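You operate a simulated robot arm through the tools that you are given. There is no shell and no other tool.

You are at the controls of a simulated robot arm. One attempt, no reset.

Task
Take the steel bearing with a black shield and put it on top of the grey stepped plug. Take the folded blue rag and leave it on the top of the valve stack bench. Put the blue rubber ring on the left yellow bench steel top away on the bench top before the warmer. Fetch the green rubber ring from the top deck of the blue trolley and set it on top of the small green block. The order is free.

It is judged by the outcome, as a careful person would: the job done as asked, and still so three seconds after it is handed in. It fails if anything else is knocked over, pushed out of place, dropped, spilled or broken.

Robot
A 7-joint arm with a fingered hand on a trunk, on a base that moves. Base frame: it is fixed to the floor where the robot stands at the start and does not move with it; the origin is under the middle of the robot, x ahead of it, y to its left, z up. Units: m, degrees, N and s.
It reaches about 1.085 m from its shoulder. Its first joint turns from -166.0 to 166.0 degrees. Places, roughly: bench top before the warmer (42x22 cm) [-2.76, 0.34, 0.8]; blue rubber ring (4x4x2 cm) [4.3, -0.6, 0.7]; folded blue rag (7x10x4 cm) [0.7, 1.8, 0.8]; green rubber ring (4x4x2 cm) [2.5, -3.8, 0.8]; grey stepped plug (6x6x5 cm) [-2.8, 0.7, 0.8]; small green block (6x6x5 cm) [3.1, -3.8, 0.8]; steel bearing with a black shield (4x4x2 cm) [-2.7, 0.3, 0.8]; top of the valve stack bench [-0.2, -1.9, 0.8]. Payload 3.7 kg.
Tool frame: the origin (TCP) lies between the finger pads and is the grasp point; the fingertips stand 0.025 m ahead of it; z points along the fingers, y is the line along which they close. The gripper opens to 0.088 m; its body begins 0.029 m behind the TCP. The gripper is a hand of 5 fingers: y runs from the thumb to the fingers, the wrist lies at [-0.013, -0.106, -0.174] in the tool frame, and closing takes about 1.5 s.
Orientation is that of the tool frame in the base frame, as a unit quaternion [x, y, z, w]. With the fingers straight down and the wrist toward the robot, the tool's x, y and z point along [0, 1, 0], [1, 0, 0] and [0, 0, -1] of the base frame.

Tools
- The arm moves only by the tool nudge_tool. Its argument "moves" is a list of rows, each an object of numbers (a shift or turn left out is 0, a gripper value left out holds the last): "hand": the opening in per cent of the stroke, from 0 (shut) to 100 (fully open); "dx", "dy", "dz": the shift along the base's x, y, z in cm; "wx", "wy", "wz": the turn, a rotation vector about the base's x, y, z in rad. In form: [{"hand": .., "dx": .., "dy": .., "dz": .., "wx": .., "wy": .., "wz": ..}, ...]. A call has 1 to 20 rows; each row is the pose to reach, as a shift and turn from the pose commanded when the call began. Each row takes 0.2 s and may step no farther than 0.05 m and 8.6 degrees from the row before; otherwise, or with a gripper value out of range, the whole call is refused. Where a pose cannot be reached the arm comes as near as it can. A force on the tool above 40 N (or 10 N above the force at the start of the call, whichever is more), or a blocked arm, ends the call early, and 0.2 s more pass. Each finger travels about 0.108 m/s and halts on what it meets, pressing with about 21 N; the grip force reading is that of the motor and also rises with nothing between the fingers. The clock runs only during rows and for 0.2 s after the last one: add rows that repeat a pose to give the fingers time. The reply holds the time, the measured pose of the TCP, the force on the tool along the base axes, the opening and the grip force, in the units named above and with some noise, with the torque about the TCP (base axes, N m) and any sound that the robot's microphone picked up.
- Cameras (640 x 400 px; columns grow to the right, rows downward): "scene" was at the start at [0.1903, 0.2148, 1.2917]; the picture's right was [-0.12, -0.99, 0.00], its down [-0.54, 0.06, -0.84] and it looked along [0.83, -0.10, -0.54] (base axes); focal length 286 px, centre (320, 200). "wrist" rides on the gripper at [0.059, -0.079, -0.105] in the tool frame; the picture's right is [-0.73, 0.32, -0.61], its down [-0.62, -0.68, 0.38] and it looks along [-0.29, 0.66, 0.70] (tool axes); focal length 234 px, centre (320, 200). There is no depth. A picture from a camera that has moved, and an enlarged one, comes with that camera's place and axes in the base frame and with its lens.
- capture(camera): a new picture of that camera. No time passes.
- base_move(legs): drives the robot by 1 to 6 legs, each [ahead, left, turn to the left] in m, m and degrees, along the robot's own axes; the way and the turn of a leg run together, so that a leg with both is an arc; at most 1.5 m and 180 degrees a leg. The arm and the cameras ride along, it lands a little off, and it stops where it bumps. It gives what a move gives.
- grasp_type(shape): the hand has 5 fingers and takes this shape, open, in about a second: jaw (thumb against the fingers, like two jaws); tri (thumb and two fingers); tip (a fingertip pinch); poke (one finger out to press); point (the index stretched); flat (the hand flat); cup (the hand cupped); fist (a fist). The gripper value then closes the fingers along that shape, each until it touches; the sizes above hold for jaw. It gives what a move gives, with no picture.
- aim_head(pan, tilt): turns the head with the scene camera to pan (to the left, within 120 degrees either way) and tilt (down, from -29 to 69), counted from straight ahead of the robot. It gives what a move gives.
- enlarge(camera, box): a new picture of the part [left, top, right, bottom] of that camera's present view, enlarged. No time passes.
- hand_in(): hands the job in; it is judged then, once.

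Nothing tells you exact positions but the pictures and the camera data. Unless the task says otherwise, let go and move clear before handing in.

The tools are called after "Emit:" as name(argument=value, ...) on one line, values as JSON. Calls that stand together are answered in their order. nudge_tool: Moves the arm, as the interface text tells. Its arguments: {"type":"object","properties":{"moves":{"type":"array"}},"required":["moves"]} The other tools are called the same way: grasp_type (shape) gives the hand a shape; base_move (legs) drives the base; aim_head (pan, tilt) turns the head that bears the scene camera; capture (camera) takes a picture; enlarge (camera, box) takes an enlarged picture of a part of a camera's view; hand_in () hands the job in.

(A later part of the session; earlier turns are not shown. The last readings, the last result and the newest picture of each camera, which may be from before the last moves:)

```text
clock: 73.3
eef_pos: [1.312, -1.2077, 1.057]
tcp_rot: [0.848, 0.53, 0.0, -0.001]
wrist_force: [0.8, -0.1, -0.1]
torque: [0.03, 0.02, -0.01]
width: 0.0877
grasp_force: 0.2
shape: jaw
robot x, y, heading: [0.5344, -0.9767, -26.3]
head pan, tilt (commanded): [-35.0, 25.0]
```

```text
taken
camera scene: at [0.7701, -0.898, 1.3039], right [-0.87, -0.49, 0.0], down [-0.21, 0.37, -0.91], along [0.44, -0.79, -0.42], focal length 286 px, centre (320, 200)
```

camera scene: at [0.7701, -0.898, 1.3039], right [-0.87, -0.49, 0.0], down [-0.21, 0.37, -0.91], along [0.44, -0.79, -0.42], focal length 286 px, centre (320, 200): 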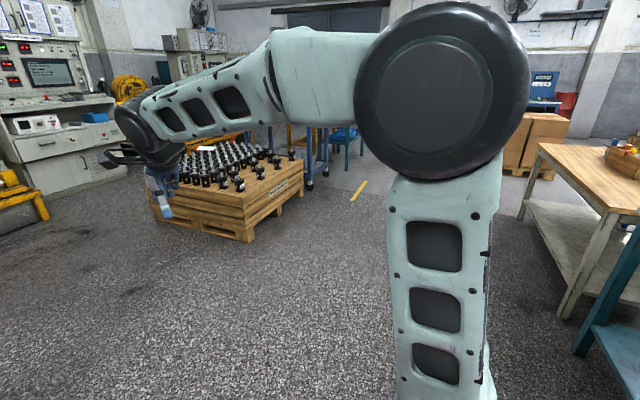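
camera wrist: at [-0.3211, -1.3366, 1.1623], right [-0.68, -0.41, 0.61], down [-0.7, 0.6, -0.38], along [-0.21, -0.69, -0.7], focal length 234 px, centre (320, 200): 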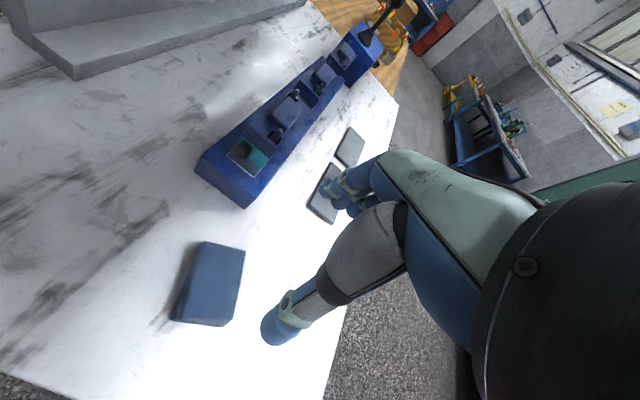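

The way south between the cap pallet (x ≥ 2.27) and the wooden table (x ≤ 0.26) is open. I turn right and drive along it.

Emit:
base_move(legs=[[0, 0, -44], [1.0, 0, 0], [1.0, 0, 0]])

Emit:
aim_head(pan=40, tilt=25)

Emit:
capture(camera="scene")

Emit:
aim_head(pan=0, tilt=25)

Emit:
capture(camera="scene")

```text
clock: 85.2
eef_pos: [1.6778, -3.5326, 1.0558]
tcp_rot: [0.982, 0.188, 0.0, 0.0]
wrist_force: [0.6, -0.1, 0.1]
torque: [-0.01, -0.01, -0.03]
width: 0.0875
grasp_force: 0.1
shape: jaw
robot x, y, heading: [1.2585, -2.8357, -68.6]
head pan, tilt (commanded): [-35.0, 25.0]
```

```text
clock: 86.7
eef_pos: [1.6769, -3.5337, 1.0559]
tcp_rot: [0.982, 0.187, 0.001, 0.0]
wrist_force: [-0.4, -0.3, 0.2]
torque: [-0.02, 0.02, -0.01]
width: 0.0874
grasp_force: 0.1
shape: jaw
robot x, y, heading: [1.2564, -2.838, -68.3]
head pan, tilt (commanded): [40.0, 25.0]
```

```text
taken
camera scene: at [1.586, -2.8909, 1.3039], right [-0.48, -0.88, 0.0], down [-0.37, 0.2, -0.91], along [0.8, -0.43, -0.42], focal length 286 px, centre (320, 200)
```

scene: 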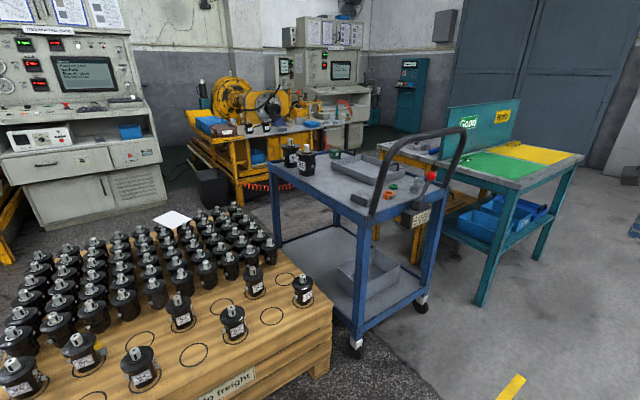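

```text
clock: 87.8
eef_pos: [1.6759, -3.5325, 1.056]
tcp_rot: [0.982, 0.186, 0.001, 0.001]
wrist_force: [-1.3, -0.4, -0.1]
torque: [0.03, 0.0, -0.01]
width: 0.0878
grasp_force: 0.0
shape: jaw
robot x, y, heading: [1.257, -2.8372, -68.4]
head pan, tilt (commanded): [0.0, 25.0]
```

```text
taken
camera scene: at [1.539, -2.9327, 1.3039], right [-0.93, -0.37, 0.0], down [-0.16, 0.39, -0.91], along [0.33, -0.84, -0.42], focal length 286 px, centre (320, 200)
```

scene: 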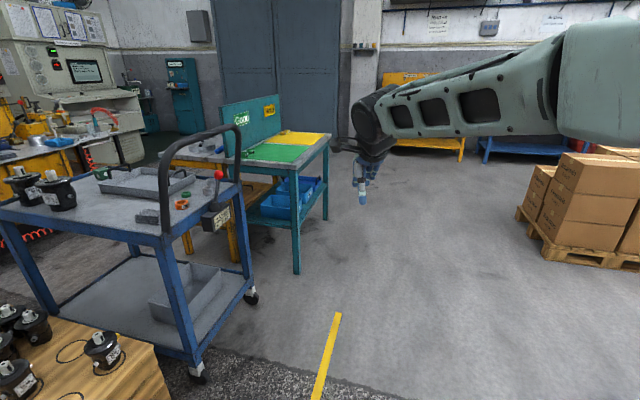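

The blue trolley is at the left with the rings near its handle. I enlarge to find the green ring and the green block.

Emit:
enlarge(camera="scene", box=[100, 120, 260, 220])

Emit:
enlarge(camera="scene", box=[0, 80, 160, 180])

Emit:
enlarge(camera="scene", box=[150, 90, 350, 215])

```text
4.00 times, centred on (180, 170) of scene
camera zoom: at [1.539, -2.9327, 1.3039], right [-0.93, -0.37, 0.0], down [-0.16, 0.39, -0.91], along [0.33, -0.84, -0.42], focal length 1144 px, centre (880, 320)
```

zoom: 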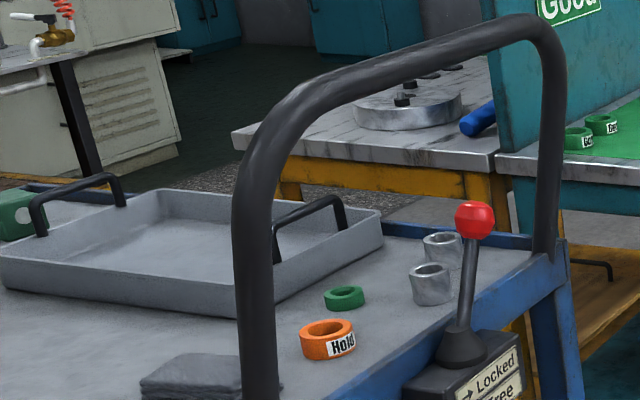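

```text
4.00 times, centred on (80, 130) of scene
camera zoom: at [1.539, -2.9327, 1.3039], right [-0.93, -0.37, 0.0], down [-0.16, 0.39, -0.91], along [0.33, -0.84, -0.42], focal length 1144 px, centre (1280, 480)
```

zoom: 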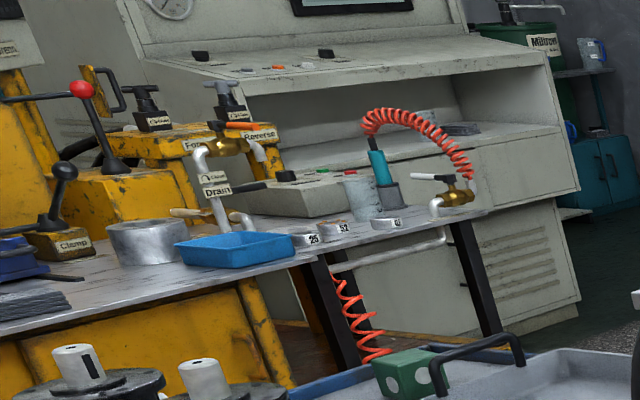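

```text
3.20 times, centred on (250, 152) of scene
camera zoom: at [1.539, -2.9327, 1.3039], right [-0.93, -0.37, 0.0], down [-0.16, 0.39, -0.91], along [0.33, -0.84, -0.42], focal length 915 px, centre (544, 352)
```

zoom: 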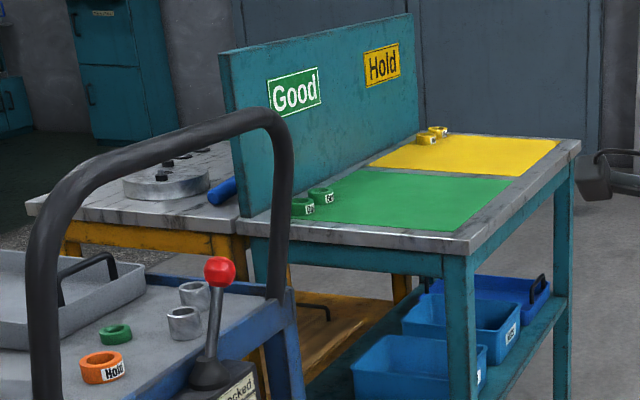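

The green ring lies near the trolley's handle end at about (2.50, −3.78), and the green block with white dots stands behind the grey tray near (3.05, −3.79). The handle bars the way from the west, so I'll raise the arm and come in from the south-west corner.

Emit:
nudge_tool(moves=[{"hand": 100, "dz": 3}, {"dz": 6}, {"dz": 9}, {"dz": 12}, {"dz": 15}, {"dz": 18}, {"dz": 20}, {"dz": 20}])

Emit:
base_move(legs=[[1.45, -0.3, 0], [0, 0, 107]])

Emit:
aim_head(pan=0, tilt=35)

Emit:
capture(camera="scene")

Emit:
capture(camera="wrist")

```text
clock: 89.6
eef_pos: [1.6774, -3.5332, 1.2565]
tcp_rot: [0.982, 0.187, 0.0, 0.0]
wrist_force: [0.1, -0.2, 0.7]
torque: [0.01, 0.01, -0.02]
width: 0.0875
grasp_force: 0.0
shape: jaw
robot x, y, heading: [1.257, -2.8382, -68.6]
head pan, tilt (commanded): [0.0, 25.0]
```

```text
clock: 101.3
eef_pos: [2.0222, -3.682, 1.2558]
tcp_rot: [0.444, 0.896, 0.0, 0.0]
wrist_force: [-0.1, 0.1, -0.5]
torque: [0.01, 0.0, -0.01]
width: 0.0876
grasp_force: 0.1
shape: jaw
robot x, y, heading: [1.4681, -4.2762, 37.4]
head pan, tilt (commanded): [0.0, 25.0]
```

```text
clock: 102.1
eef_pos: [2.0227, -3.6835, 1.2564]
tcp_rot: [0.444, 0.896, 0.0, -0.001]
wrist_force: [0.0, -0.2, -0.3]
torque: [0.03, -0.01, 0.01]
width: 0.0873
grasp_force: 0.1
shape: jaw
robot x, y, heading: [1.4687, -4.2749, 37.2]
head pan, tilt (commanded): [0.0, 35.0]
```

```text
taken
camera scene: at [1.4808, -3.982, 1.2882], right [0.61, -0.8, 0.0], down [-0.46, -0.35, -0.82], along [0.65, 0.5, -0.57], focal length 286 px, centre (320, 200)
```

scene: 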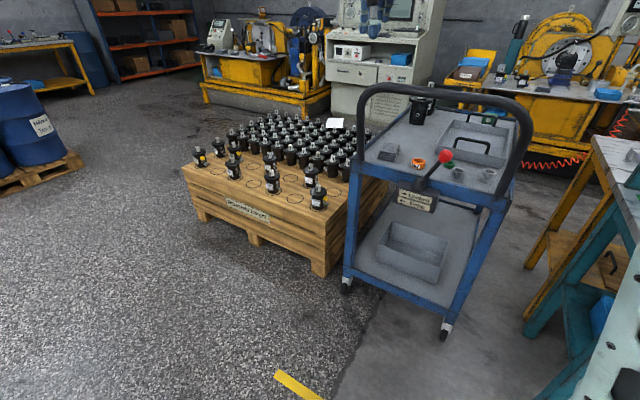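

```text
taken
camera wrist: at [1.925, -3.6839, 1.3621], right [0.7, -0.38, 0.61], down [-0.16, -0.91, -0.38], along [0.7, 0.17, -0.7], focal length 234 px, centre (320, 200)
```

wrist: 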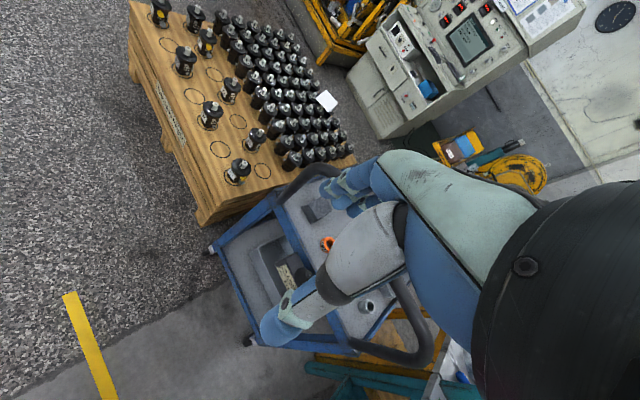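

Now I see the trolley from the west-south-west, with the handle on the near side. I enlarge its deck to measure things.

Emit:
enlarge(camera="scene", box=[340, 75, 540, 200])

Emit:
enlarge(camera="scene", box=[390, 130, 510, 205])

Emit:
enlarge(camera="wrist", box=[200, 160, 440, 310])

```text
3.20 times, centred on (440, 138) of scene
camera zoom: at [1.4808, -3.982, 1.2882], right [0.61, -0.8, 0.0], down [-0.46, -0.35, -0.82], along [0.65, 0.5, -0.57], focal length 915 px, centre (-64, 400)
```

zoom: 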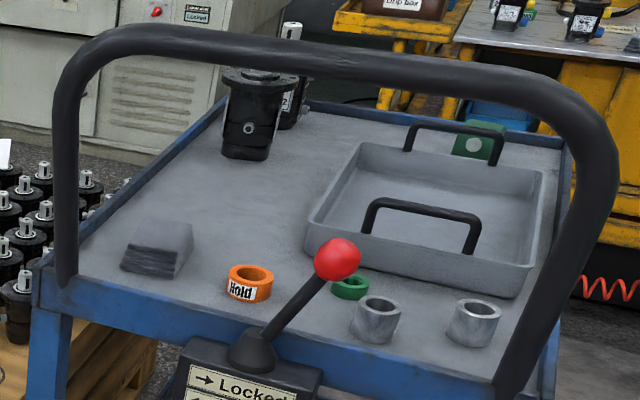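

```text
5.33 times, centred on (450, 168) of scene
camera zoom: at [1.4808, -3.982, 1.2882], right [0.61, -0.8, 0.0], down [-0.46, -0.35, -0.82], along [0.65, 0.5, -0.57], focal length 1525 px, centre (-373, 373)
```

zoom: 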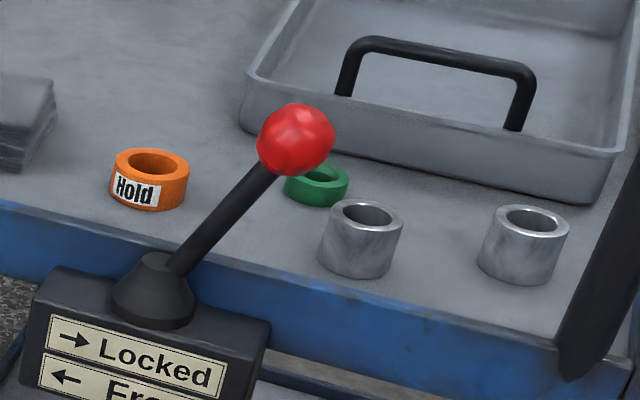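

```text
2.67 times, centred on (320, 235) of wrist
camera zoom: at [1.925, -3.6839, 1.3621], right [0.7, -0.38, 0.61], down [-0.16, -0.91, -0.38], along [0.7, 0.17, -0.7], focal length 624 px, centre (320, 107)
```

zoom: 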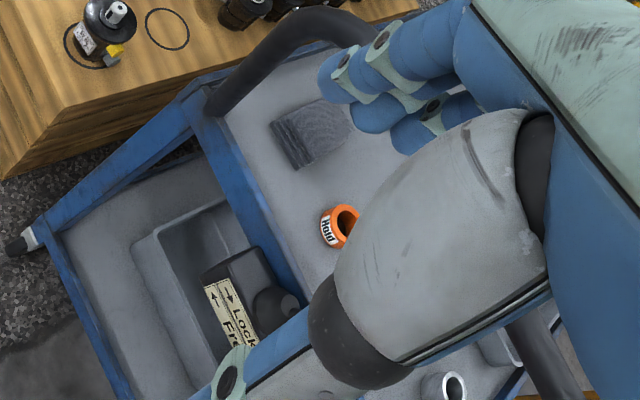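

I've triangulated the green ring at about (2.519, −3.793, 0.79), the tray wall at x≈2.59, handle top z≈1.07. I look down to see how big the base itself is.

Emit:
aim_head(pan=-40, tilt=69)

Emit:
capture(camera="scene")

Emit:
aim_head(pan=-75, tilt=35)

Emit:
capture(camera="scene")

```text
clock: 103.1
eef_pos: [2.0222, -3.6841, 1.2559]
tcp_rot: [0.444, 0.896, 0.0, 0.0]
wrist_force: [0.0, 0.0, 0.0]
torque: [0.01, -0.03, -0.01]
width: 0.0874
grasp_force: 0.1
shape: jaw
robot x, y, heading: [1.465, -4.2705, 37.5]
head pan, tilt (commanded): [-40.0, 68.8]
```

```text
taken
camera scene: at [1.4666, -4.038, 1.2445], right [-0.05, -1.0, 0.0], down [-0.93, 0.04, -0.36], along [0.36, -0.02, -0.93], focal length 286 px, centre (320, 200)
```

scene: 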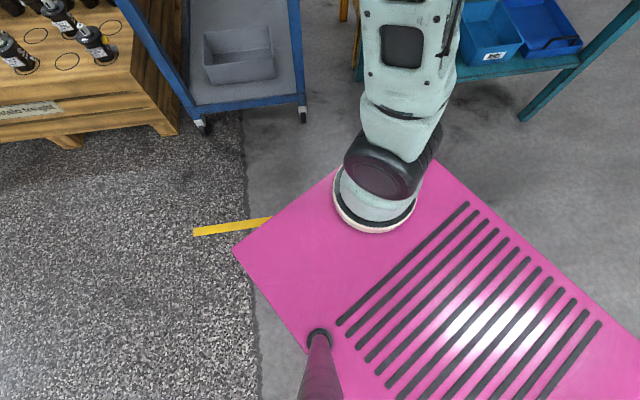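

```text
clock: 104.1
eef_pos: [2.0224, -3.6824, 1.2562]
tcp_rot: [0.444, 0.896, 0.0, -0.001]
wrist_force: [0.2, 0.7, 0.4]
torque: [-0.01, -0.03, 0.03]
width: 0.0877
grasp_force: 0.0
shape: jaw
robot x, y, heading: [1.4633, -4.2763, 37.2]
head pan, tilt (commanded): [-75.0, 35.0]
```

```text
taken
camera scene: at [1.4803, -4.0892, 1.2881], right [-0.61, -0.79, 0.0], down [-0.45, 0.35, -0.82], along [0.65, -0.5, -0.57], focal length 286 px, centre (320, 200)
```

scene: 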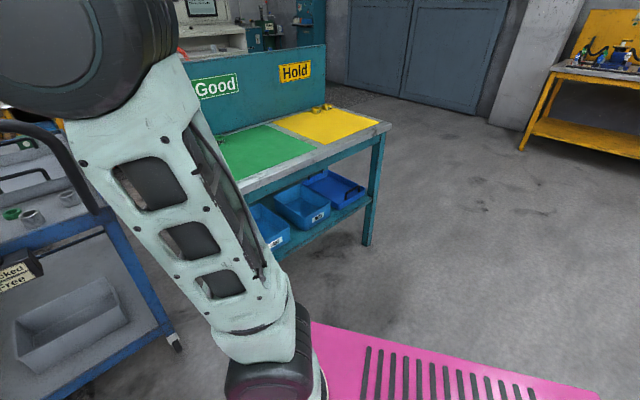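

The base is a box about 0.7 × 0.5 m with the arm's shoulder at its front; the best stand is south-west of the trolley with the hand's wrist turned to the south-east of the ring. I test that hand turn (+96°) here in free air first.

Emit:
nudge_tool(moves=[{"hand": 100, "wz": 0.14}, {"wz": 0.28}, {"wz": 0.42}, {"wz": 0.56}, {"wz": 0.7}, {"wz": 0.84}, {"wz": 0.98}, {"wz": 1.12}, {"wz": 1.26}, {"wz": 1.4}, {"wz": 1.54}, {"wz": 1.68}, {"wz": 1.68}])

Emit:
aim_head(pan=0, tilt=30)

Emit:
capture(camera="scene")

Emit:
capture(camera="wrist")

```text
clock: 106.9
eef_pos: [2.0223, -3.6829, 1.2565]
tcp_rot: [-0.371, 0.929, -0.001, 0.0]
wrist_force: [-0.1, -0.2, -0.1]
torque: [-0.01, -0.02, 0.0]
width: 0.0877
grasp_force: 0.0
shape: jaw
robot x, y, heading: [1.4615, -4.2774, 37.2]
head pan, tilt (commanded): [-75.0, 35.0]
```

```text
clock: 108.4
eef_pos: [2.0236, -3.6834, 1.2567]
tcp_rot: [-0.37, 0.929, 0.0, 0.0]
wrist_force: [0.1, 0.3, -0.2]
torque: [0.05, 0.01, -0.03]
width: 0.0875
grasp_force: 0.0
shape: jaw
robot x, y, heading: [1.4656, -4.2736, 37.3]
head pan, tilt (commanded): [0.0, 30.0]
```

```text
taken
camera scene: at [1.4827, -3.9806, 1.296], right [0.61, -0.8, 0.0], down [-0.4, -0.3, -0.87], along [0.69, 0.52, -0.5], focal length 286 px, centre (320, 200)
```

scene: 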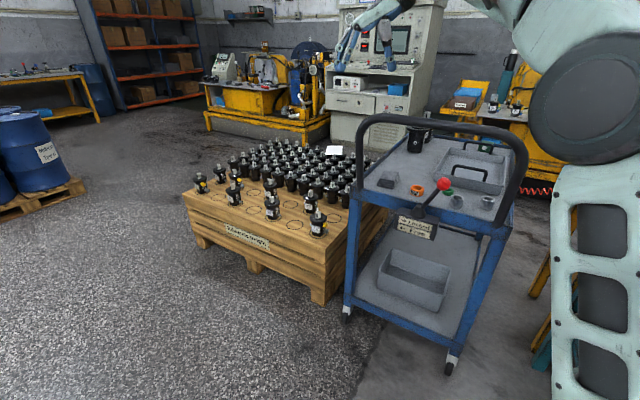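

```text
taken
camera wrist: at [2.0357, -3.7801, 1.362], right [0.3, 0.73, 0.61], down [0.92, -0.06, -0.38], along [-0.24, 0.68, -0.7], focal length 234 px, centre (320, 200)
```

wrist: 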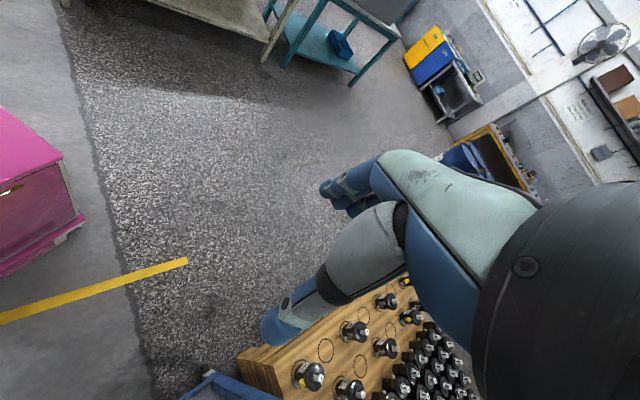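

The hand turn works. Now I drive to the south-west stand (about 0.30 m ahead, 0.21 m right), with the hand passing high above the handle.

Emit:
base_move(legs=[[0.298, -0.212, 0]])

Emit:
aim_head(pan=5, tilt=45)

Emit:
capture(camera="scene")

Emit:
capture(camera="wrist")

```text
clock: 110.8
eef_pos: [2.3934, -3.6757, 1.2559]
tcp_rot: [-0.369, 0.93, 0.0, 0.0]
wrist_force: [0.0, 0.4, -0.3]
torque: [0.0, -0.01, -0.02]
width: 0.0874
grasp_force: 0.0
shape: jaw
robot x, y, heading: [1.8364, -4.2635, 36.9]
head pan, tilt (commanded): [0.0, 30.0]
```

```text
clock: 111.5
eef_pos: [2.3926, -3.6756, 1.2563]
tcp_rot: [-0.369, 0.929, 0.001, 0.0]
wrist_force: [1.0, -0.8, -0.1]
torque: [0.01, 0.0, 0.0]
width: 0.0876
grasp_force: 0.0
shape: jaw
robot x, y, heading: [1.8335, -4.266, 36.9]
head pan, tilt (commanded): [5.0, 45.0]
```

```text
taken
camera scene: at [1.8393, -3.9709, 1.2734], right [0.67, -0.74, 0.0], down [-0.53, -0.47, -0.71], along [0.53, 0.47, -0.71], focal length 286 px, centre (320, 200)
```

scene: 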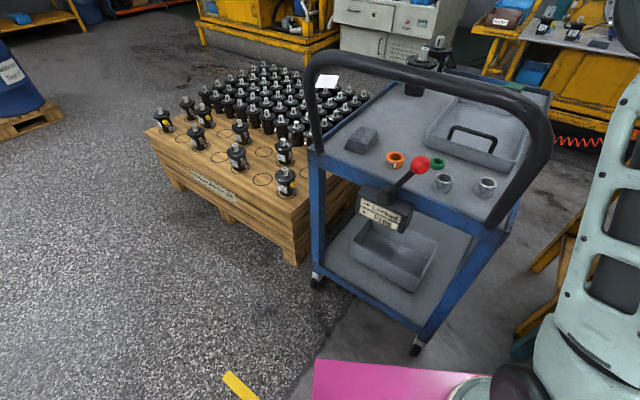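

```text
taken
camera wrist: at [2.4051, -3.7731, 1.362], right [0.31, 0.73, 0.61], down [0.92, -0.07, -0.38], along [-0.24, 0.68, -0.7], focal length 234 px, centre (320, 200)
```

wrist: 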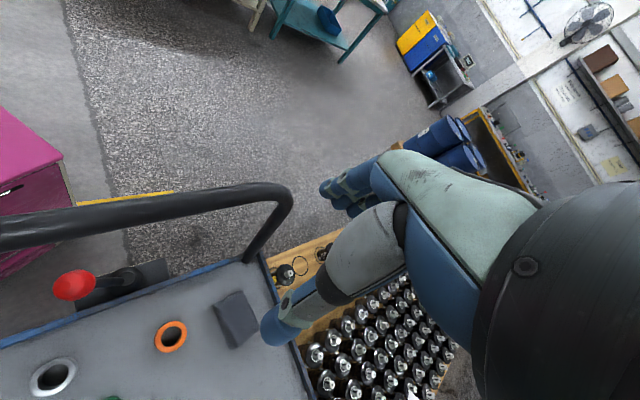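

The hand now hovers above the handle's north half. I enlarge the deck in the scene view to refine the ring's place.

Emit:
enlarge(camera="scene", box=[360, 110, 520, 210])

Emit:
enlarge(camera="scene", box=[400, 140, 480, 190])

```text
4.00 times, centred on (440, 160) of scene
camera zoom: at [1.8393, -3.9709, 1.2734], right [0.67, -0.74, 0.0], down [-0.53, -0.47, -0.71], along [0.53, 0.47, -0.71], focal length 1144 px, centre (-160, 360)
```

zoom: 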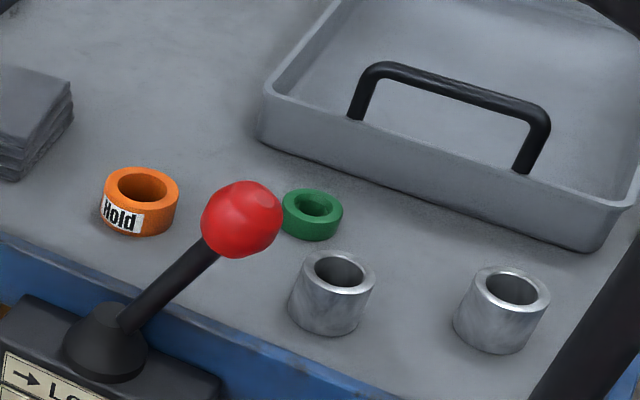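

```text
8.00 times, centred on (440, 165) of scene
camera zoom: at [1.8393, -3.9709, 1.2734], right [0.67, -0.74, 0.0], down [-0.53, -0.47, -0.71], along [0.53, 0.47, -0.71], focal length 2288 px, centre (-640, 480)
```

zoom: 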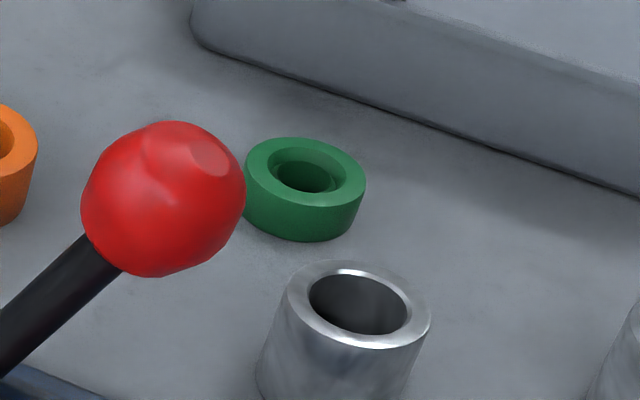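

The ring's top centre comes out at (2.520, −3.793), matching the earlier fix. I move the hand over it at height, then lower partway and check clearances.

Emit:
nudge_tool(moves=[{"hand": 80, "dx": 3.2, "dy": -2.9}, {"dx": 6.4, "dy": -5.9}, {"dx": 9.6, "dy": -8.8}, {"dx": 12.7, "dy": -11.7}, {"dx": 12.7, "dy": -11.7}, {"dx": 12.7, "dy": -11.7, "dz": -3}, {"dx": 12.7, "dy": -11.7, "dz": -6}, {"dx": 12.7, "dy": -11.7, "dz": -9}, {"dx": 12.7, "dy": -11.7, "dz": -12}, {"dx": 12.7, "dy": -11.7, "dz": -15}, {"dx": 12.7, "dy": -11.7, "dz": -15}])

Emit:
capture(camera="scene")

Emit:
capture(camera="wrist")

```text
clock: 113.9
eef_pos: [2.521, -3.7925, 1.1068]
tcp_rot: [-0.369, 0.93, 0.0, 0.0]
wrist_force: [-0.1, 0.3, 0.0]
torque: [0.01, 0.02, 0.02]
width: 0.0707
grasp_force: 0.0
shape: jaw
robot x, y, heading: [1.8326, -4.267, 36.7]
head pan, tilt (commanded): [5.0, 45.0]
```

```text
taken
camera scene: at [1.8393, -3.971, 1.2734], right [0.67, -0.74, 0.0], down [-0.53, -0.47, -0.71], along [0.53, 0.47, -0.71], focal length 286 px, centre (320, 200)
```

scene: 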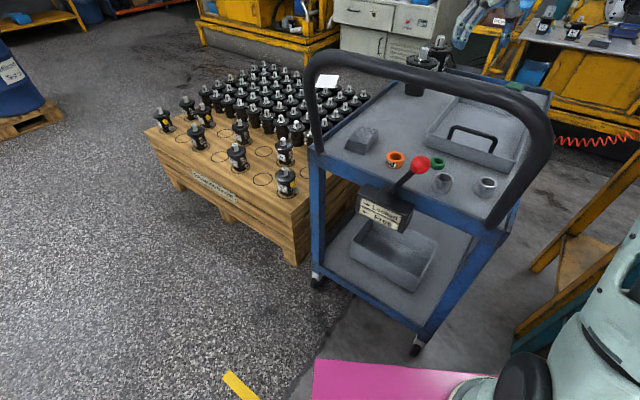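

```text
taken
camera wrist: at [2.5337, -3.8898, 1.2116], right [0.31, 0.73, 0.61], down [0.92, -0.07, -0.38], along [-0.24, 0.68, -0.7], focal length 234 px, centre (320, 200)
```

wrist: 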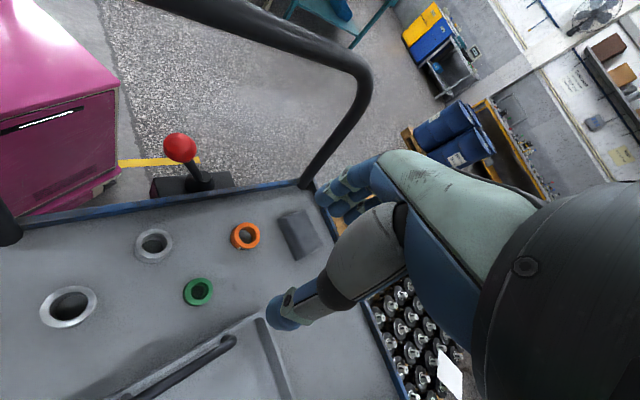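

The ring is exactly where a straight descent will end (wrist view agrees within 2 px). I look at the forearm and the handle before lowering further.

Emit:
aim_head(pan=-25, tilt=25)

Emit:
capture(camera="scene")

```text
clock: 114.9
eef_pos: [2.521, -3.7928, 1.1051]
tcp_rot: [-0.369, 0.93, 0.0, 0.0]
wrist_force: [-0.2, 0.6, 0.4]
torque: [0.02, 0.05, 0.03]
width: 0.0704
grasp_force: 0.2
shape: jaw
robot x, y, heading: [1.8294, -4.2645, 37.1]
head pan, tilt (commanded): [-25.0, 25.0]
```

```text
taken
camera scene: at [1.869, -4.0061, 1.3039], right [0.21, -0.98, 0.0], down [-0.41, -0.09, -0.91], along [0.89, 0.19, -0.42], focal length 286 px, centre (320, 200)
```

scene: 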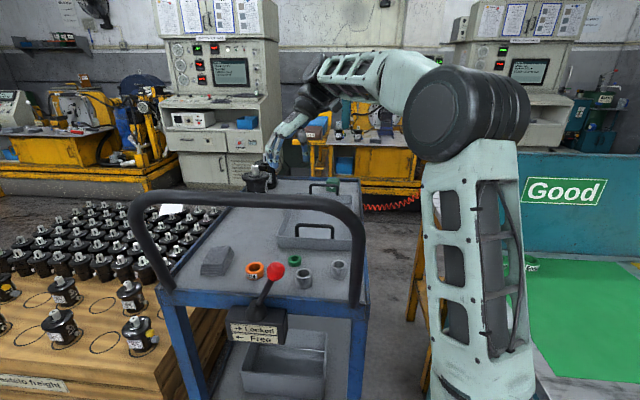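

The elbow stays south of the handle and the forearm passes over its corner with room. I lower in stages and watch the clearance.

Emit:
nudge_tool(moves=[{"hand": 80, "dz": -3}, {"dz": -6}, {"dz": -9}, {"dz": -12}, {"dz": -15}, {"dz": -17}, {"dz": -17}])

Emit:
capture(camera="scene")

Emit:
capture(camera="wrist")

```text
clock: 116.5
eef_pos: [2.5204, -3.7936, 0.9352]
tcp_rot: [-0.368, 0.93, 0.0, 0.0]
wrist_force: [0.5, 0.0, -0.6]
torque: [0.0, 0.0, -0.01]
width: 0.0708
grasp_force: 0.1
shape: jaw
robot x, y, heading: [1.8347, -4.2678, 37.0]
head pan, tilt (commanded): [-25.0, 25.0]
```

```text
taken
camera scene: at [1.869, -4.0062, 1.3039], right [0.21, -0.98, 0.0], down [-0.41, -0.09, -0.91], along [0.89, 0.19, -0.42], focal length 286 px, centre (320, 200)
```

scene: 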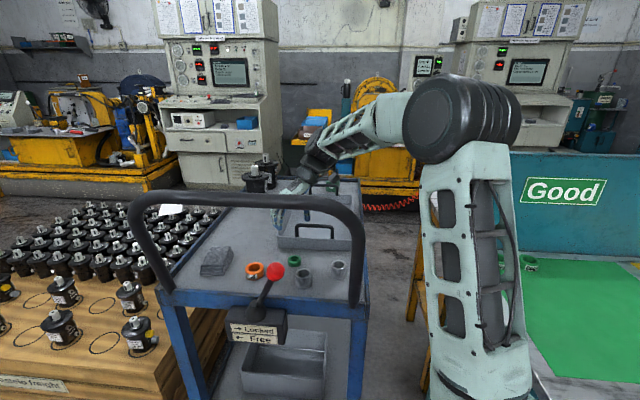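

```text
taken
camera wrist: at [2.5322, -3.8907, 1.0407], right [0.31, 0.73, 0.61], down [0.92, -0.07, -0.38], along [-0.24, 0.68, -0.7], focal length 234 px, centre (320, 200)
```

wrist: 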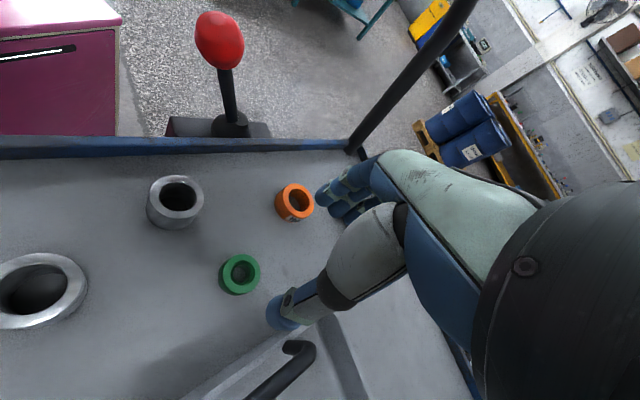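

Still centred on the ring (wrist view predicts and shows it at the same spot). I lower to just above it.

Emit:
nudge_tool(moves=[{"hand": 80, "dz": -2}, {"dz": -4}, {"dz": -6}, {"dz": -8}, {"dz": -9}, {"dz": -10}, {"dz": -10}])

Emit:
capture(camera="scene")

Emit:
capture(camera="wrist")

```text
clock: 118.1
eef_pos: [2.5187, -3.7938, 0.8341]
tcp_rot: [-0.369, 0.929, 0.0, 0.0]
wrist_force: [1.4, 0.5, -0.4]
torque: [-0.01, 0.01, 0.0]
width: 0.0709
grasp_force: 0.1
shape: jaw
robot x, y, heading: [1.8329, -4.267, 37.1]
head pan, tilt (commanded): [-25.0, 25.0]
```

```text
taken
camera scene: at [1.869, -4.0062, 1.3039], right [0.21, -0.98, 0.0], down [-0.41, -0.09, -0.91], along [0.89, 0.19, -0.42], focal length 286 px, centre (320, 200)
```

scene: 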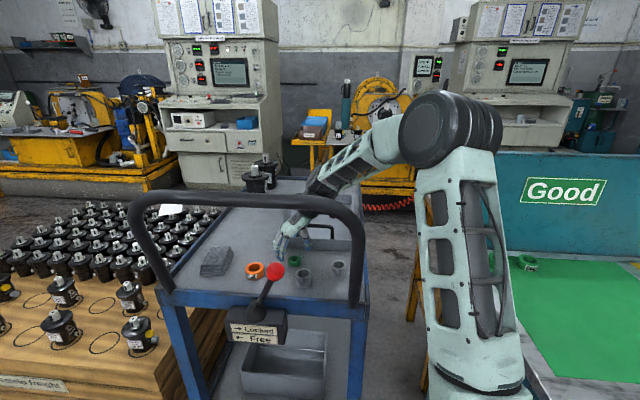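

```text
taken
camera wrist: at [2.5312, -3.8913, 0.9406], right [0.31, 0.73, 0.61], down [0.92, -0.07, -0.38], along [-0.24, 0.68, -0.7], focal length 234 px, centre (320, 200)
```

wrist: 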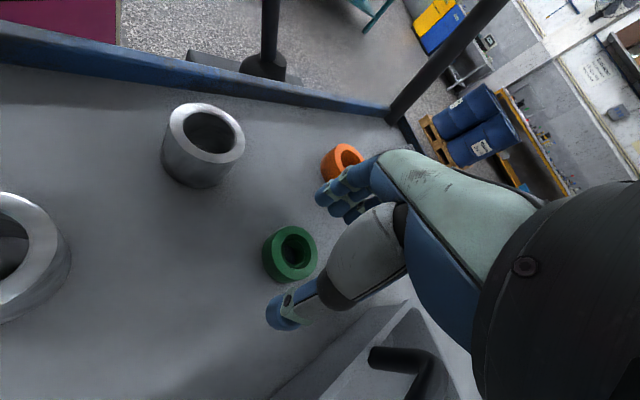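

Everything is clear and centred; I go down the last 2.8 cm to the ring.

Emit:
nudge_tool(moves=[{"hand": 80, "dz": -0.7, "dx": -0.05, "dy": 0.05}, {"dz": -1.4}, {"dz": -2.1}, {"dz": -2.7}, {"dz": -2.7}])

Emit:
capture(camera="wrist")

Emit:
enlarge(camera="scene", box=[220, 150, 420, 275])

```text
clock: 119.3
eef_pos: [2.5203, -3.7935, 0.8102]
tcp_rot: [-0.368, 0.93, 0.0, 0.001]
wrist_force: [0.2, -0.4, 0.0]
torque: [0.03, 0.0, 0.0]
width: 0.0706
grasp_force: 0.0
shape: jaw
robot x, y, heading: [1.8302, -4.2668, 37.0]
head pan, tilt (commanded): [-25.0, 25.0]
```

```text
taken
camera wrist: at [2.5327, -3.8909, 0.9152], right [0.31, 0.73, 0.61], down [0.92, -0.07, -0.38], along [-0.24, 0.68, -0.7], focal length 234 px, centre (320, 200)
```

wrist: 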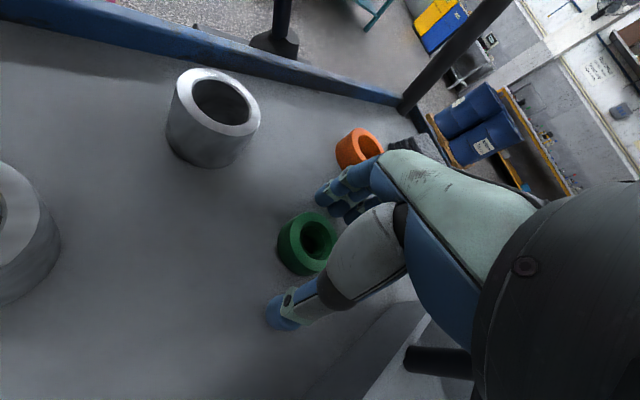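

```text
3.20 times, centred on (320, 212) of scene
camera zoom: at [1.869, -4.0062, 1.3039], right [0.21, -0.98, 0.0], down [-0.41, -0.09, -0.91], along [0.89, 0.19, -0.42], focal length 915 px, centre (320, 160)
```

zoom: 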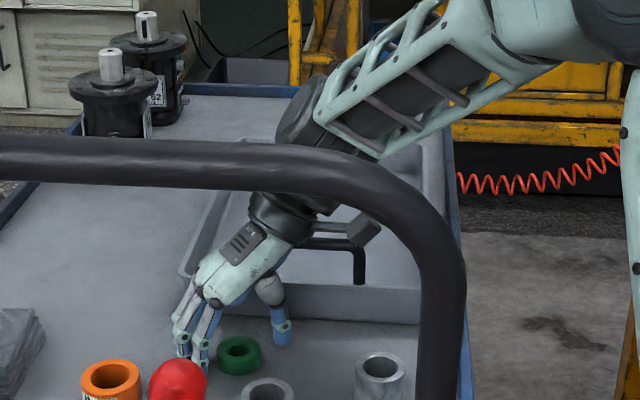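

The ring sits between thumb and fingers. I go down 4 mm more and close gently on it.

Emit:
nudge_tool(moves=[{"hand": 80, "dz": -0.4}, {"hand": 70, "dz": -0.4}, {"hand": 55, "dz": -0.4}, {"hand": 40, "dz": -0.4}, {"hand": 20, "dz": -0.4}, {"hand": 0, "dz": -0.4}, {"hand": 0, "dz": -0.4}, {"hand": 0, "dz": -0.4}, {"hand": 0, "dz": -0.4}, {"hand": 0, "dz": -0.4}])

Emit:
capture(camera="wrist")

Emit:
enlarge(camera="scene", box=[240, 210, 360, 285])

```text
clock: 121.6
eef_pos: [2.5202, -3.7919, 0.8077]
tcp_rot: [-0.368, 0.93, 0.0, 0.001]
wrist_force: [-0.8, 0.5, 11.8]
torque: [0.27, 0.3, 0.03]
width: 0.0373
grasp_force: 21.1
shape: jaw
robot x, y, heading: [1.83, -4.2654, 37.0]
head pan, tilt (commanded): [-25.0, 25.0]
stopped in row 10: the force on the tool passed its limit at 40 N (the readings are from after the stop); the commanded pose is now the measured one
```

```text
taken
camera wrist: at [2.5328, -3.8902, 0.9127], right [0.31, 0.73, 0.61], down [0.92, -0.07, -0.38], along [-0.24, 0.68, -0.69], focal length 234 px, centre (320, 200)
```

wrist: 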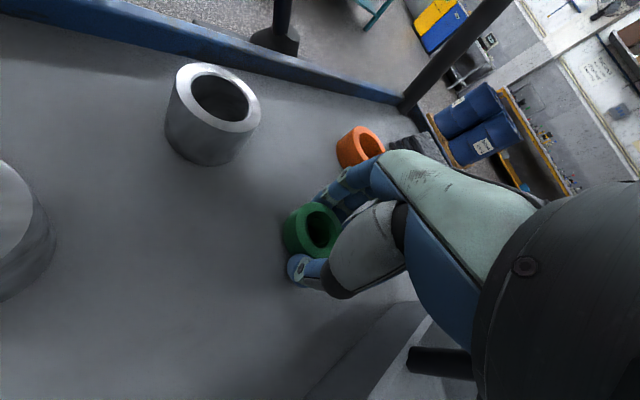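

```text
5.33 times, centred on (300, 248) of scene
camera zoom: at [1.8686, -4.0064, 1.304], right [0.21, -0.98, 0.0], down [-0.41, -0.09, -0.91], along [0.89, 0.19, -0.42], focal length 1525 px, centre (427, -53)
```

zoom: 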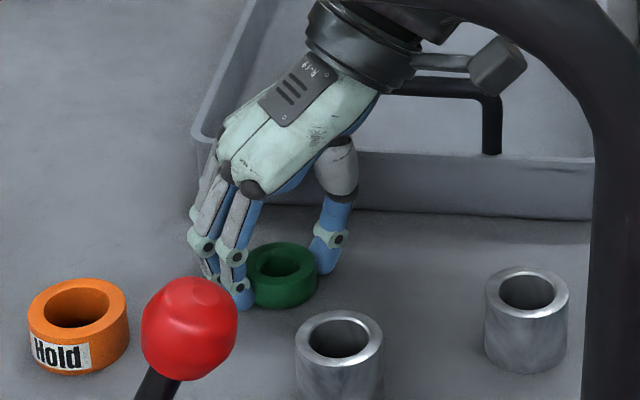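

The ring is held (width 3.7 cm); the fingertips pressed a little on the deck while closing. I lift straight up slowly.

Emit:
nudge_tool(moves=[{"hand": 0, "dz": 0.5}, {"dz": 1.2}, {"dz": 2}, {"dz": 3}, {"dz": 3}])

Emit:
capture(camera="wrist")

Emit:
enlarge(camera="scene", box=[240, 210, 360, 285])

```text
clock: 122.8
eef_pos: [2.5215, -3.7929, 0.8376]
tcp_rot: [-0.368, 0.93, 0.0, 0.001]
wrist_force: [-0.1, 0.2, -0.4]
torque: [-0.02, -0.02, 0.0]
width: 0.0369
grasp_force: 21.5
shape: jaw
robot x, y, heading: [1.8336, -4.2686, 37.3]
head pan, tilt (commanded): [-25.0, 25.0]
```

```text
taken
camera wrist: at [2.5336, -3.8902, 0.9429], right [0.31, 0.73, 0.61], down [0.92, -0.07, -0.38], along [-0.24, 0.68, -0.7], focal length 234 px, centre (320, 200)
```

wrist: 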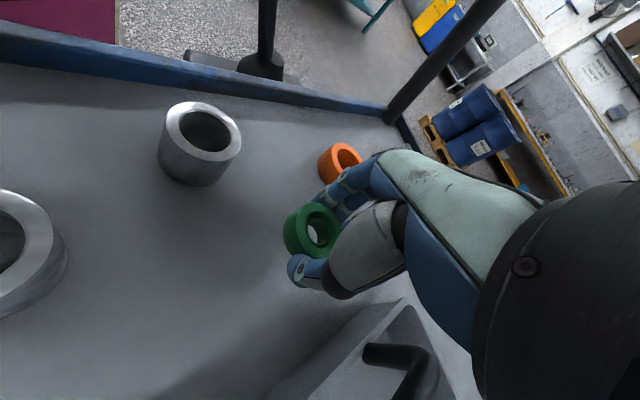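

```text
5.33 times, centred on (300, 248) of scene
camera zoom: at [1.869, -4.0062, 1.3039], right [0.21, -0.98, 0.0], down [-0.41, -0.09, -0.91], along [0.89, 0.19, -0.42], focal length 1525 px, centre (427, -53)
```

zoom: 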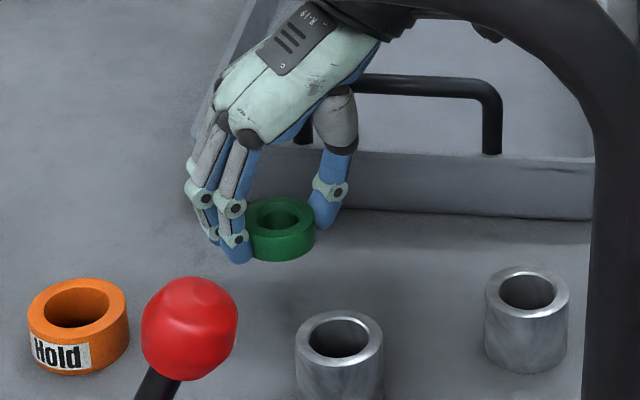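

The ring is secure. I lift it high above the handle, then back out, turn to face south and drive backward up the aisle — the block must be reached from the trolley's east end.

Emit:
nudge_tool(moves=[{"hand": 0, "dz": 3}, {"dz": 6}, {"dz": 9}, {"dz": 12}, {"dz": 15}, {"dz": 18}, {"dz": 21}, {"dz": 24}, {"dz": 27}, {"dz": 30}, {"dz": 33}, {"dz": 36}, {"dz": 39}, {"dz": 42}, {"dz": 42}])

Emit:
base_move(legs=[[-0.3, 0.2, 0], [0, 0, -127]])

Emit:
capture(camera="wrist")

Emit:
aim_head(pan=60, tilt=30)

Emit:
capture(camera="scene")

```text
clock: 126.0
eef_pos: [2.5214, -3.7921, 1.2546]
tcp_rot: [-0.369, 0.93, 0.0, 0.0]
wrist_force: [0.5, -1.5, -1.1]
torque: [0.01, -0.02, 0.02]
width: 0.037
grasp_force: 20.9
shape: jaw
robot x, y, heading: [1.8326, -4.265, 37.2]
head pan, tilt (commanded): [-25.0, 25.0]
```

```text
clock: 133.6
eef_pos: [1.4584, -5.1196, 1.2546]
tcp_rot: [0.659, 0.753, -0.001, 0.0]
wrist_force: [0.0, 0.5, 0.0]
torque: [0.0, 0.0, 0.0]
width: 0.037
grasp_force: 20.5
shape: jaw
robot x, y, heading: [1.4741, -4.2849, -88.7]
head pan, tilt (commanded): [-25.0, 25.0]
```

```text
taken
camera wrist: at [1.3741, -5.0712, 1.3604], right [0.42, -0.68, 0.61], down [-0.59, -0.71, -0.38], along [0.69, -0.2, -0.7], focal length 234 px, centre (320, 200)
```

wrist: 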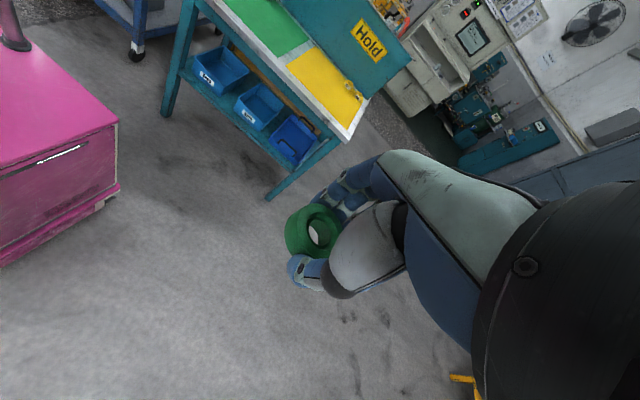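

```text
clock: 135.1
eef_pos: [1.4598, -5.1198, 1.2547]
tcp_rot: [0.659, 0.752, 0.0, 0.0]
wrist_force: [0.7, -0.1, -0.6]
torque: [-0.02, 0.0, 0.0]
width: 0.037
grasp_force: 20.6
shape: jaw
robot x, y, heading: [1.4767, -4.285, -88.4]
head pan, tilt (commanded): [60.0, 30.0]
```

```text
taken
camera scene: at [1.784, -4.4225, 1.296], right [-0.48, -0.88, 0.0], down [-0.44, 0.24, -0.87], along [0.76, -0.42, -0.5], focal length 286 px, centre (320, 200)
```

scene: 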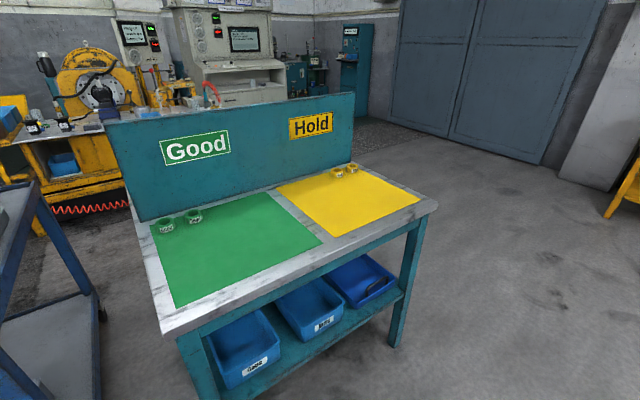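

The ring is firmly held. I drive backward (north) along the aisle to y≈−1.7 and look east for the way round the cap pallet.

Emit:
base_move(legs=[[-1.3, 0, 0], [-1.3, 0, 0]])

Emit:
aim_head(pan=90, tilt=25)

Emit:
capture(camera="scene")

Emit:
aim_head(pan=45, tilt=25)

Emit:
capture(camera="scene")

```text
clock: 147.6
eef_pos: [1.3869, -2.5641, 1.2555]
tcp_rot: [0.647, 0.763, -0.001, 0.001]
wrist_force: [0.6, 0.2, -0.2]
torque: [0.01, 0.01, -0.01]
width: 0.0371
grasp_force: 21.0
shape: jaw
robot x, y, heading: [1.3788, -1.7264, -87.1]
head pan, tilt (commanded): [60.0, 30.0]
```

```text
clock: 148.6
eef_pos: [1.3874, -2.5636, 1.2544]
tcp_rot: [0.646, 0.763, 0.0, 0.001]
wrist_force: [0.1, -0.1, -0.3]
torque: [0.03, 0.05, -0.03]
width: 0.037
grasp_force: 21.0
shape: jaw
robot x, y, heading: [1.3785, -1.7284, -86.9]
head pan, tilt (commanded): [90.0, 25.0]
```

```text
taken
camera scene: at [1.7016, -1.8114, 1.3039], right [0.05, -1.0, 0.0], down [-0.42, -0.02, -0.91], along [0.91, 0.05, -0.42], focal length 286 px, centre (320, 200)
```

scene: 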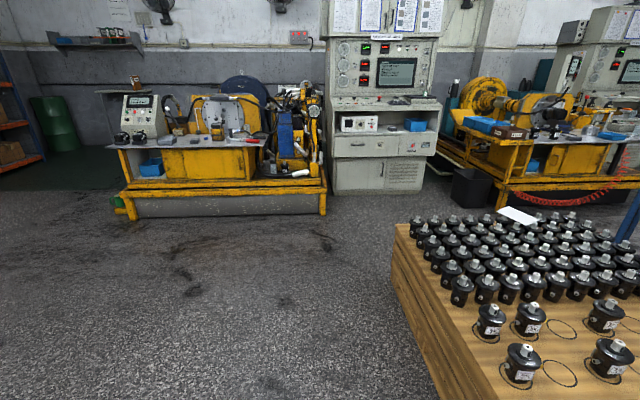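

```text
clock: 149.7
eef_pos: [1.3863, -2.5632, 1.2542]
tcp_rot: [0.647, 0.763, 0.0, 0.001]
wrist_force: [0.2, -0.6, 0.0]
torque: [-0.02, 0.0, 0.03]
width: 0.037
grasp_force: 20.6
shape: jaw
robot x, y, heading: [1.3755, -1.7287, -86.7]
head pan, tilt (commanded): [45.0, 25.0]
```

```text
taken
camera scene: at [1.6783, -1.8778, 1.3039], right [-0.67, -0.75, 0.0], down [-0.31, 0.28, -0.91], along [0.68, -0.6, -0.42], focal length 286 px, centre (320, 200)
```

scene: 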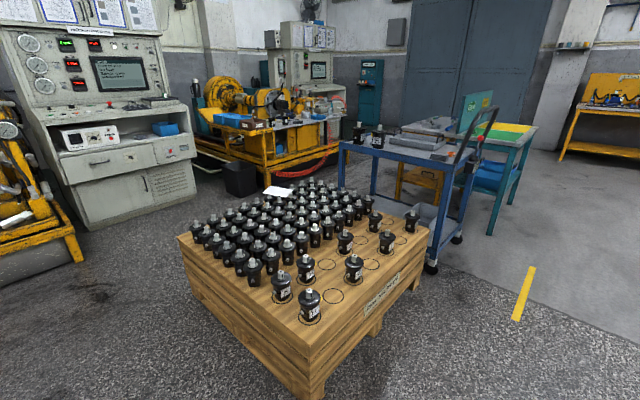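

The map is clear: a corridor about 1 m wide lies between the trolley/pallet's east side (x≈3.4) and the machines (x≈4.4). I slide left (east) along the north side of the pallet.

Emit:
base_move(legs=[[0, 1.2, 0], [0, 1.2, 0]])

Emit:
aim_head(pan=0, tilt=30)

Emit:
capture(camera="scene")

Emit:
aim_head(pan=60, tilt=40)

Emit:
capture(camera="scene")

```text
clock: 161.3
eef_pos: [3.7534, -2.4199, 1.255]
tcp_rot: [0.644, 0.765, 0.0, 0.001]
wrist_force: [0.5, -0.5, -0.4]
torque: [-0.01, 0.02, -0.02]
width: 0.0368
grasp_force: 20.2
shape: jaw
robot x, y, heading: [3.7368, -1.5852, -86.3]
head pan, tilt (commanded): [45.0, 25.0]
```

```text
clock: 162.4
eef_pos: [3.7539, -2.4206, 1.2545]
tcp_rot: [0.644, 0.765, -0.001, 0.0]
wrist_force: [-0.5, 0.4, 0.4]
torque: [0.0, -0.03, 0.02]
width: 0.037
grasp_force: 20.8
shape: jaw
robot x, y, heading: [3.7386, -1.5862, -86.4]
head pan, tilt (commanded): [0.0, 30.0]
```

```text
taken
camera scene: at [3.9758, -1.7605, 1.296], right [-1.0, -0.06, 0.0], down [-0.03, 0.5, -0.87], along [0.05, -0.86, -0.5], focal length 286 px, centre (320, 200)
```

scene: 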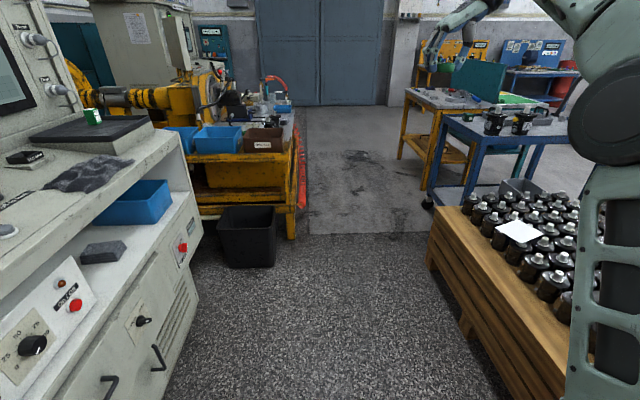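

```text
clock: 163.7
eef_pos: [3.7533, -2.4197, 1.2553]
tcp_rot: [0.644, 0.765, 0.0, 0.001]
wrist_force: [0.2, -0.9, -1.4]
torque: [0.0, 0.01, -0.03]
width: 0.0368
grasp_force: 20.8
shape: jaw
robot x, y, heading: [3.7394, -1.5853, -86.1]
head pan, tilt (commanded): [60.0, 40.0]
```

```text
taken
camera scene: at [4.0462, -1.7081, 1.2806], right [-0.45, -0.9, 0.0], down [-0.58, 0.29, -0.77], along [0.69, -0.34, -0.64], focal length 286 px, centre (320, 200)
```

scene: 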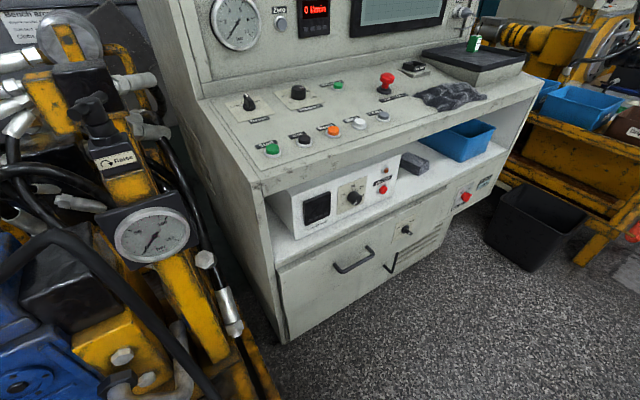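

I'm north of the corridor now; to the south I see the trolley's east end with the motors. I enlarge that part to locate the green block and the free floor.

Emit:
aim_head(pan=-20, tilt=25)

Emit:
capture(camera="scene")

Emit:
enlarge(camera="scene", box=[200, 80, 440, 230])

```text
clock: 165.2
eef_pos: [3.7532, -2.4196, 1.2549]
tcp_rot: [0.644, 0.765, 0.0, 0.001]
wrist_force: [0.3, 0.6, -0.7]
torque: [0.0, 0.0, 0.02]
width: 0.0366
grasp_force: 20.5
shape: jaw
robot x, y, heading: [3.7382, -1.5839, -86.6]
head pan, tilt (commanded): [-20.0, 25.0]
```

```text
taken
camera scene: at [3.9441, -1.7587, 1.3039], right [-0.96, 0.28, 0.0], down [0.12, 0.41, -0.91], along [-0.26, -0.87, -0.42], focal length 286 px, centre (320, 200)
```

scene: 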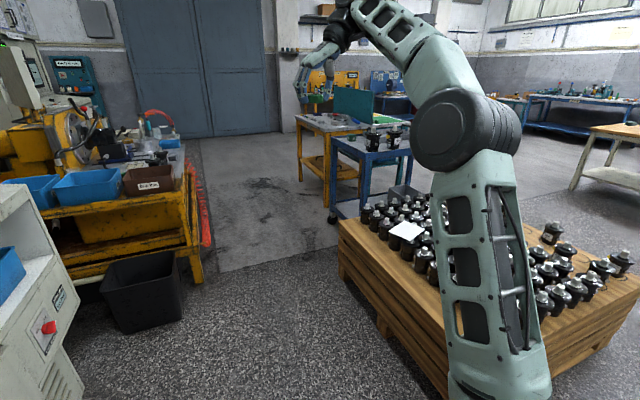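

```text
2.67 times, centred on (320, 155) of scene
camera zoom: at [3.9441, -1.7587, 1.3039], right [-0.96, 0.28, 0.0], down [0.12, 0.41, -0.91], along [-0.26, -0.87, -0.42], focal length 763 px, centre (320, 320)
```

zoom: 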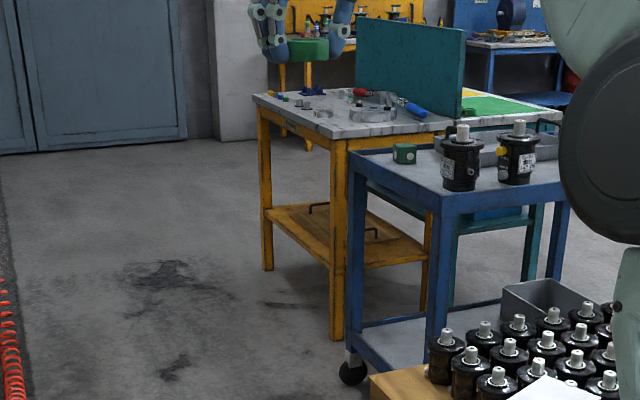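

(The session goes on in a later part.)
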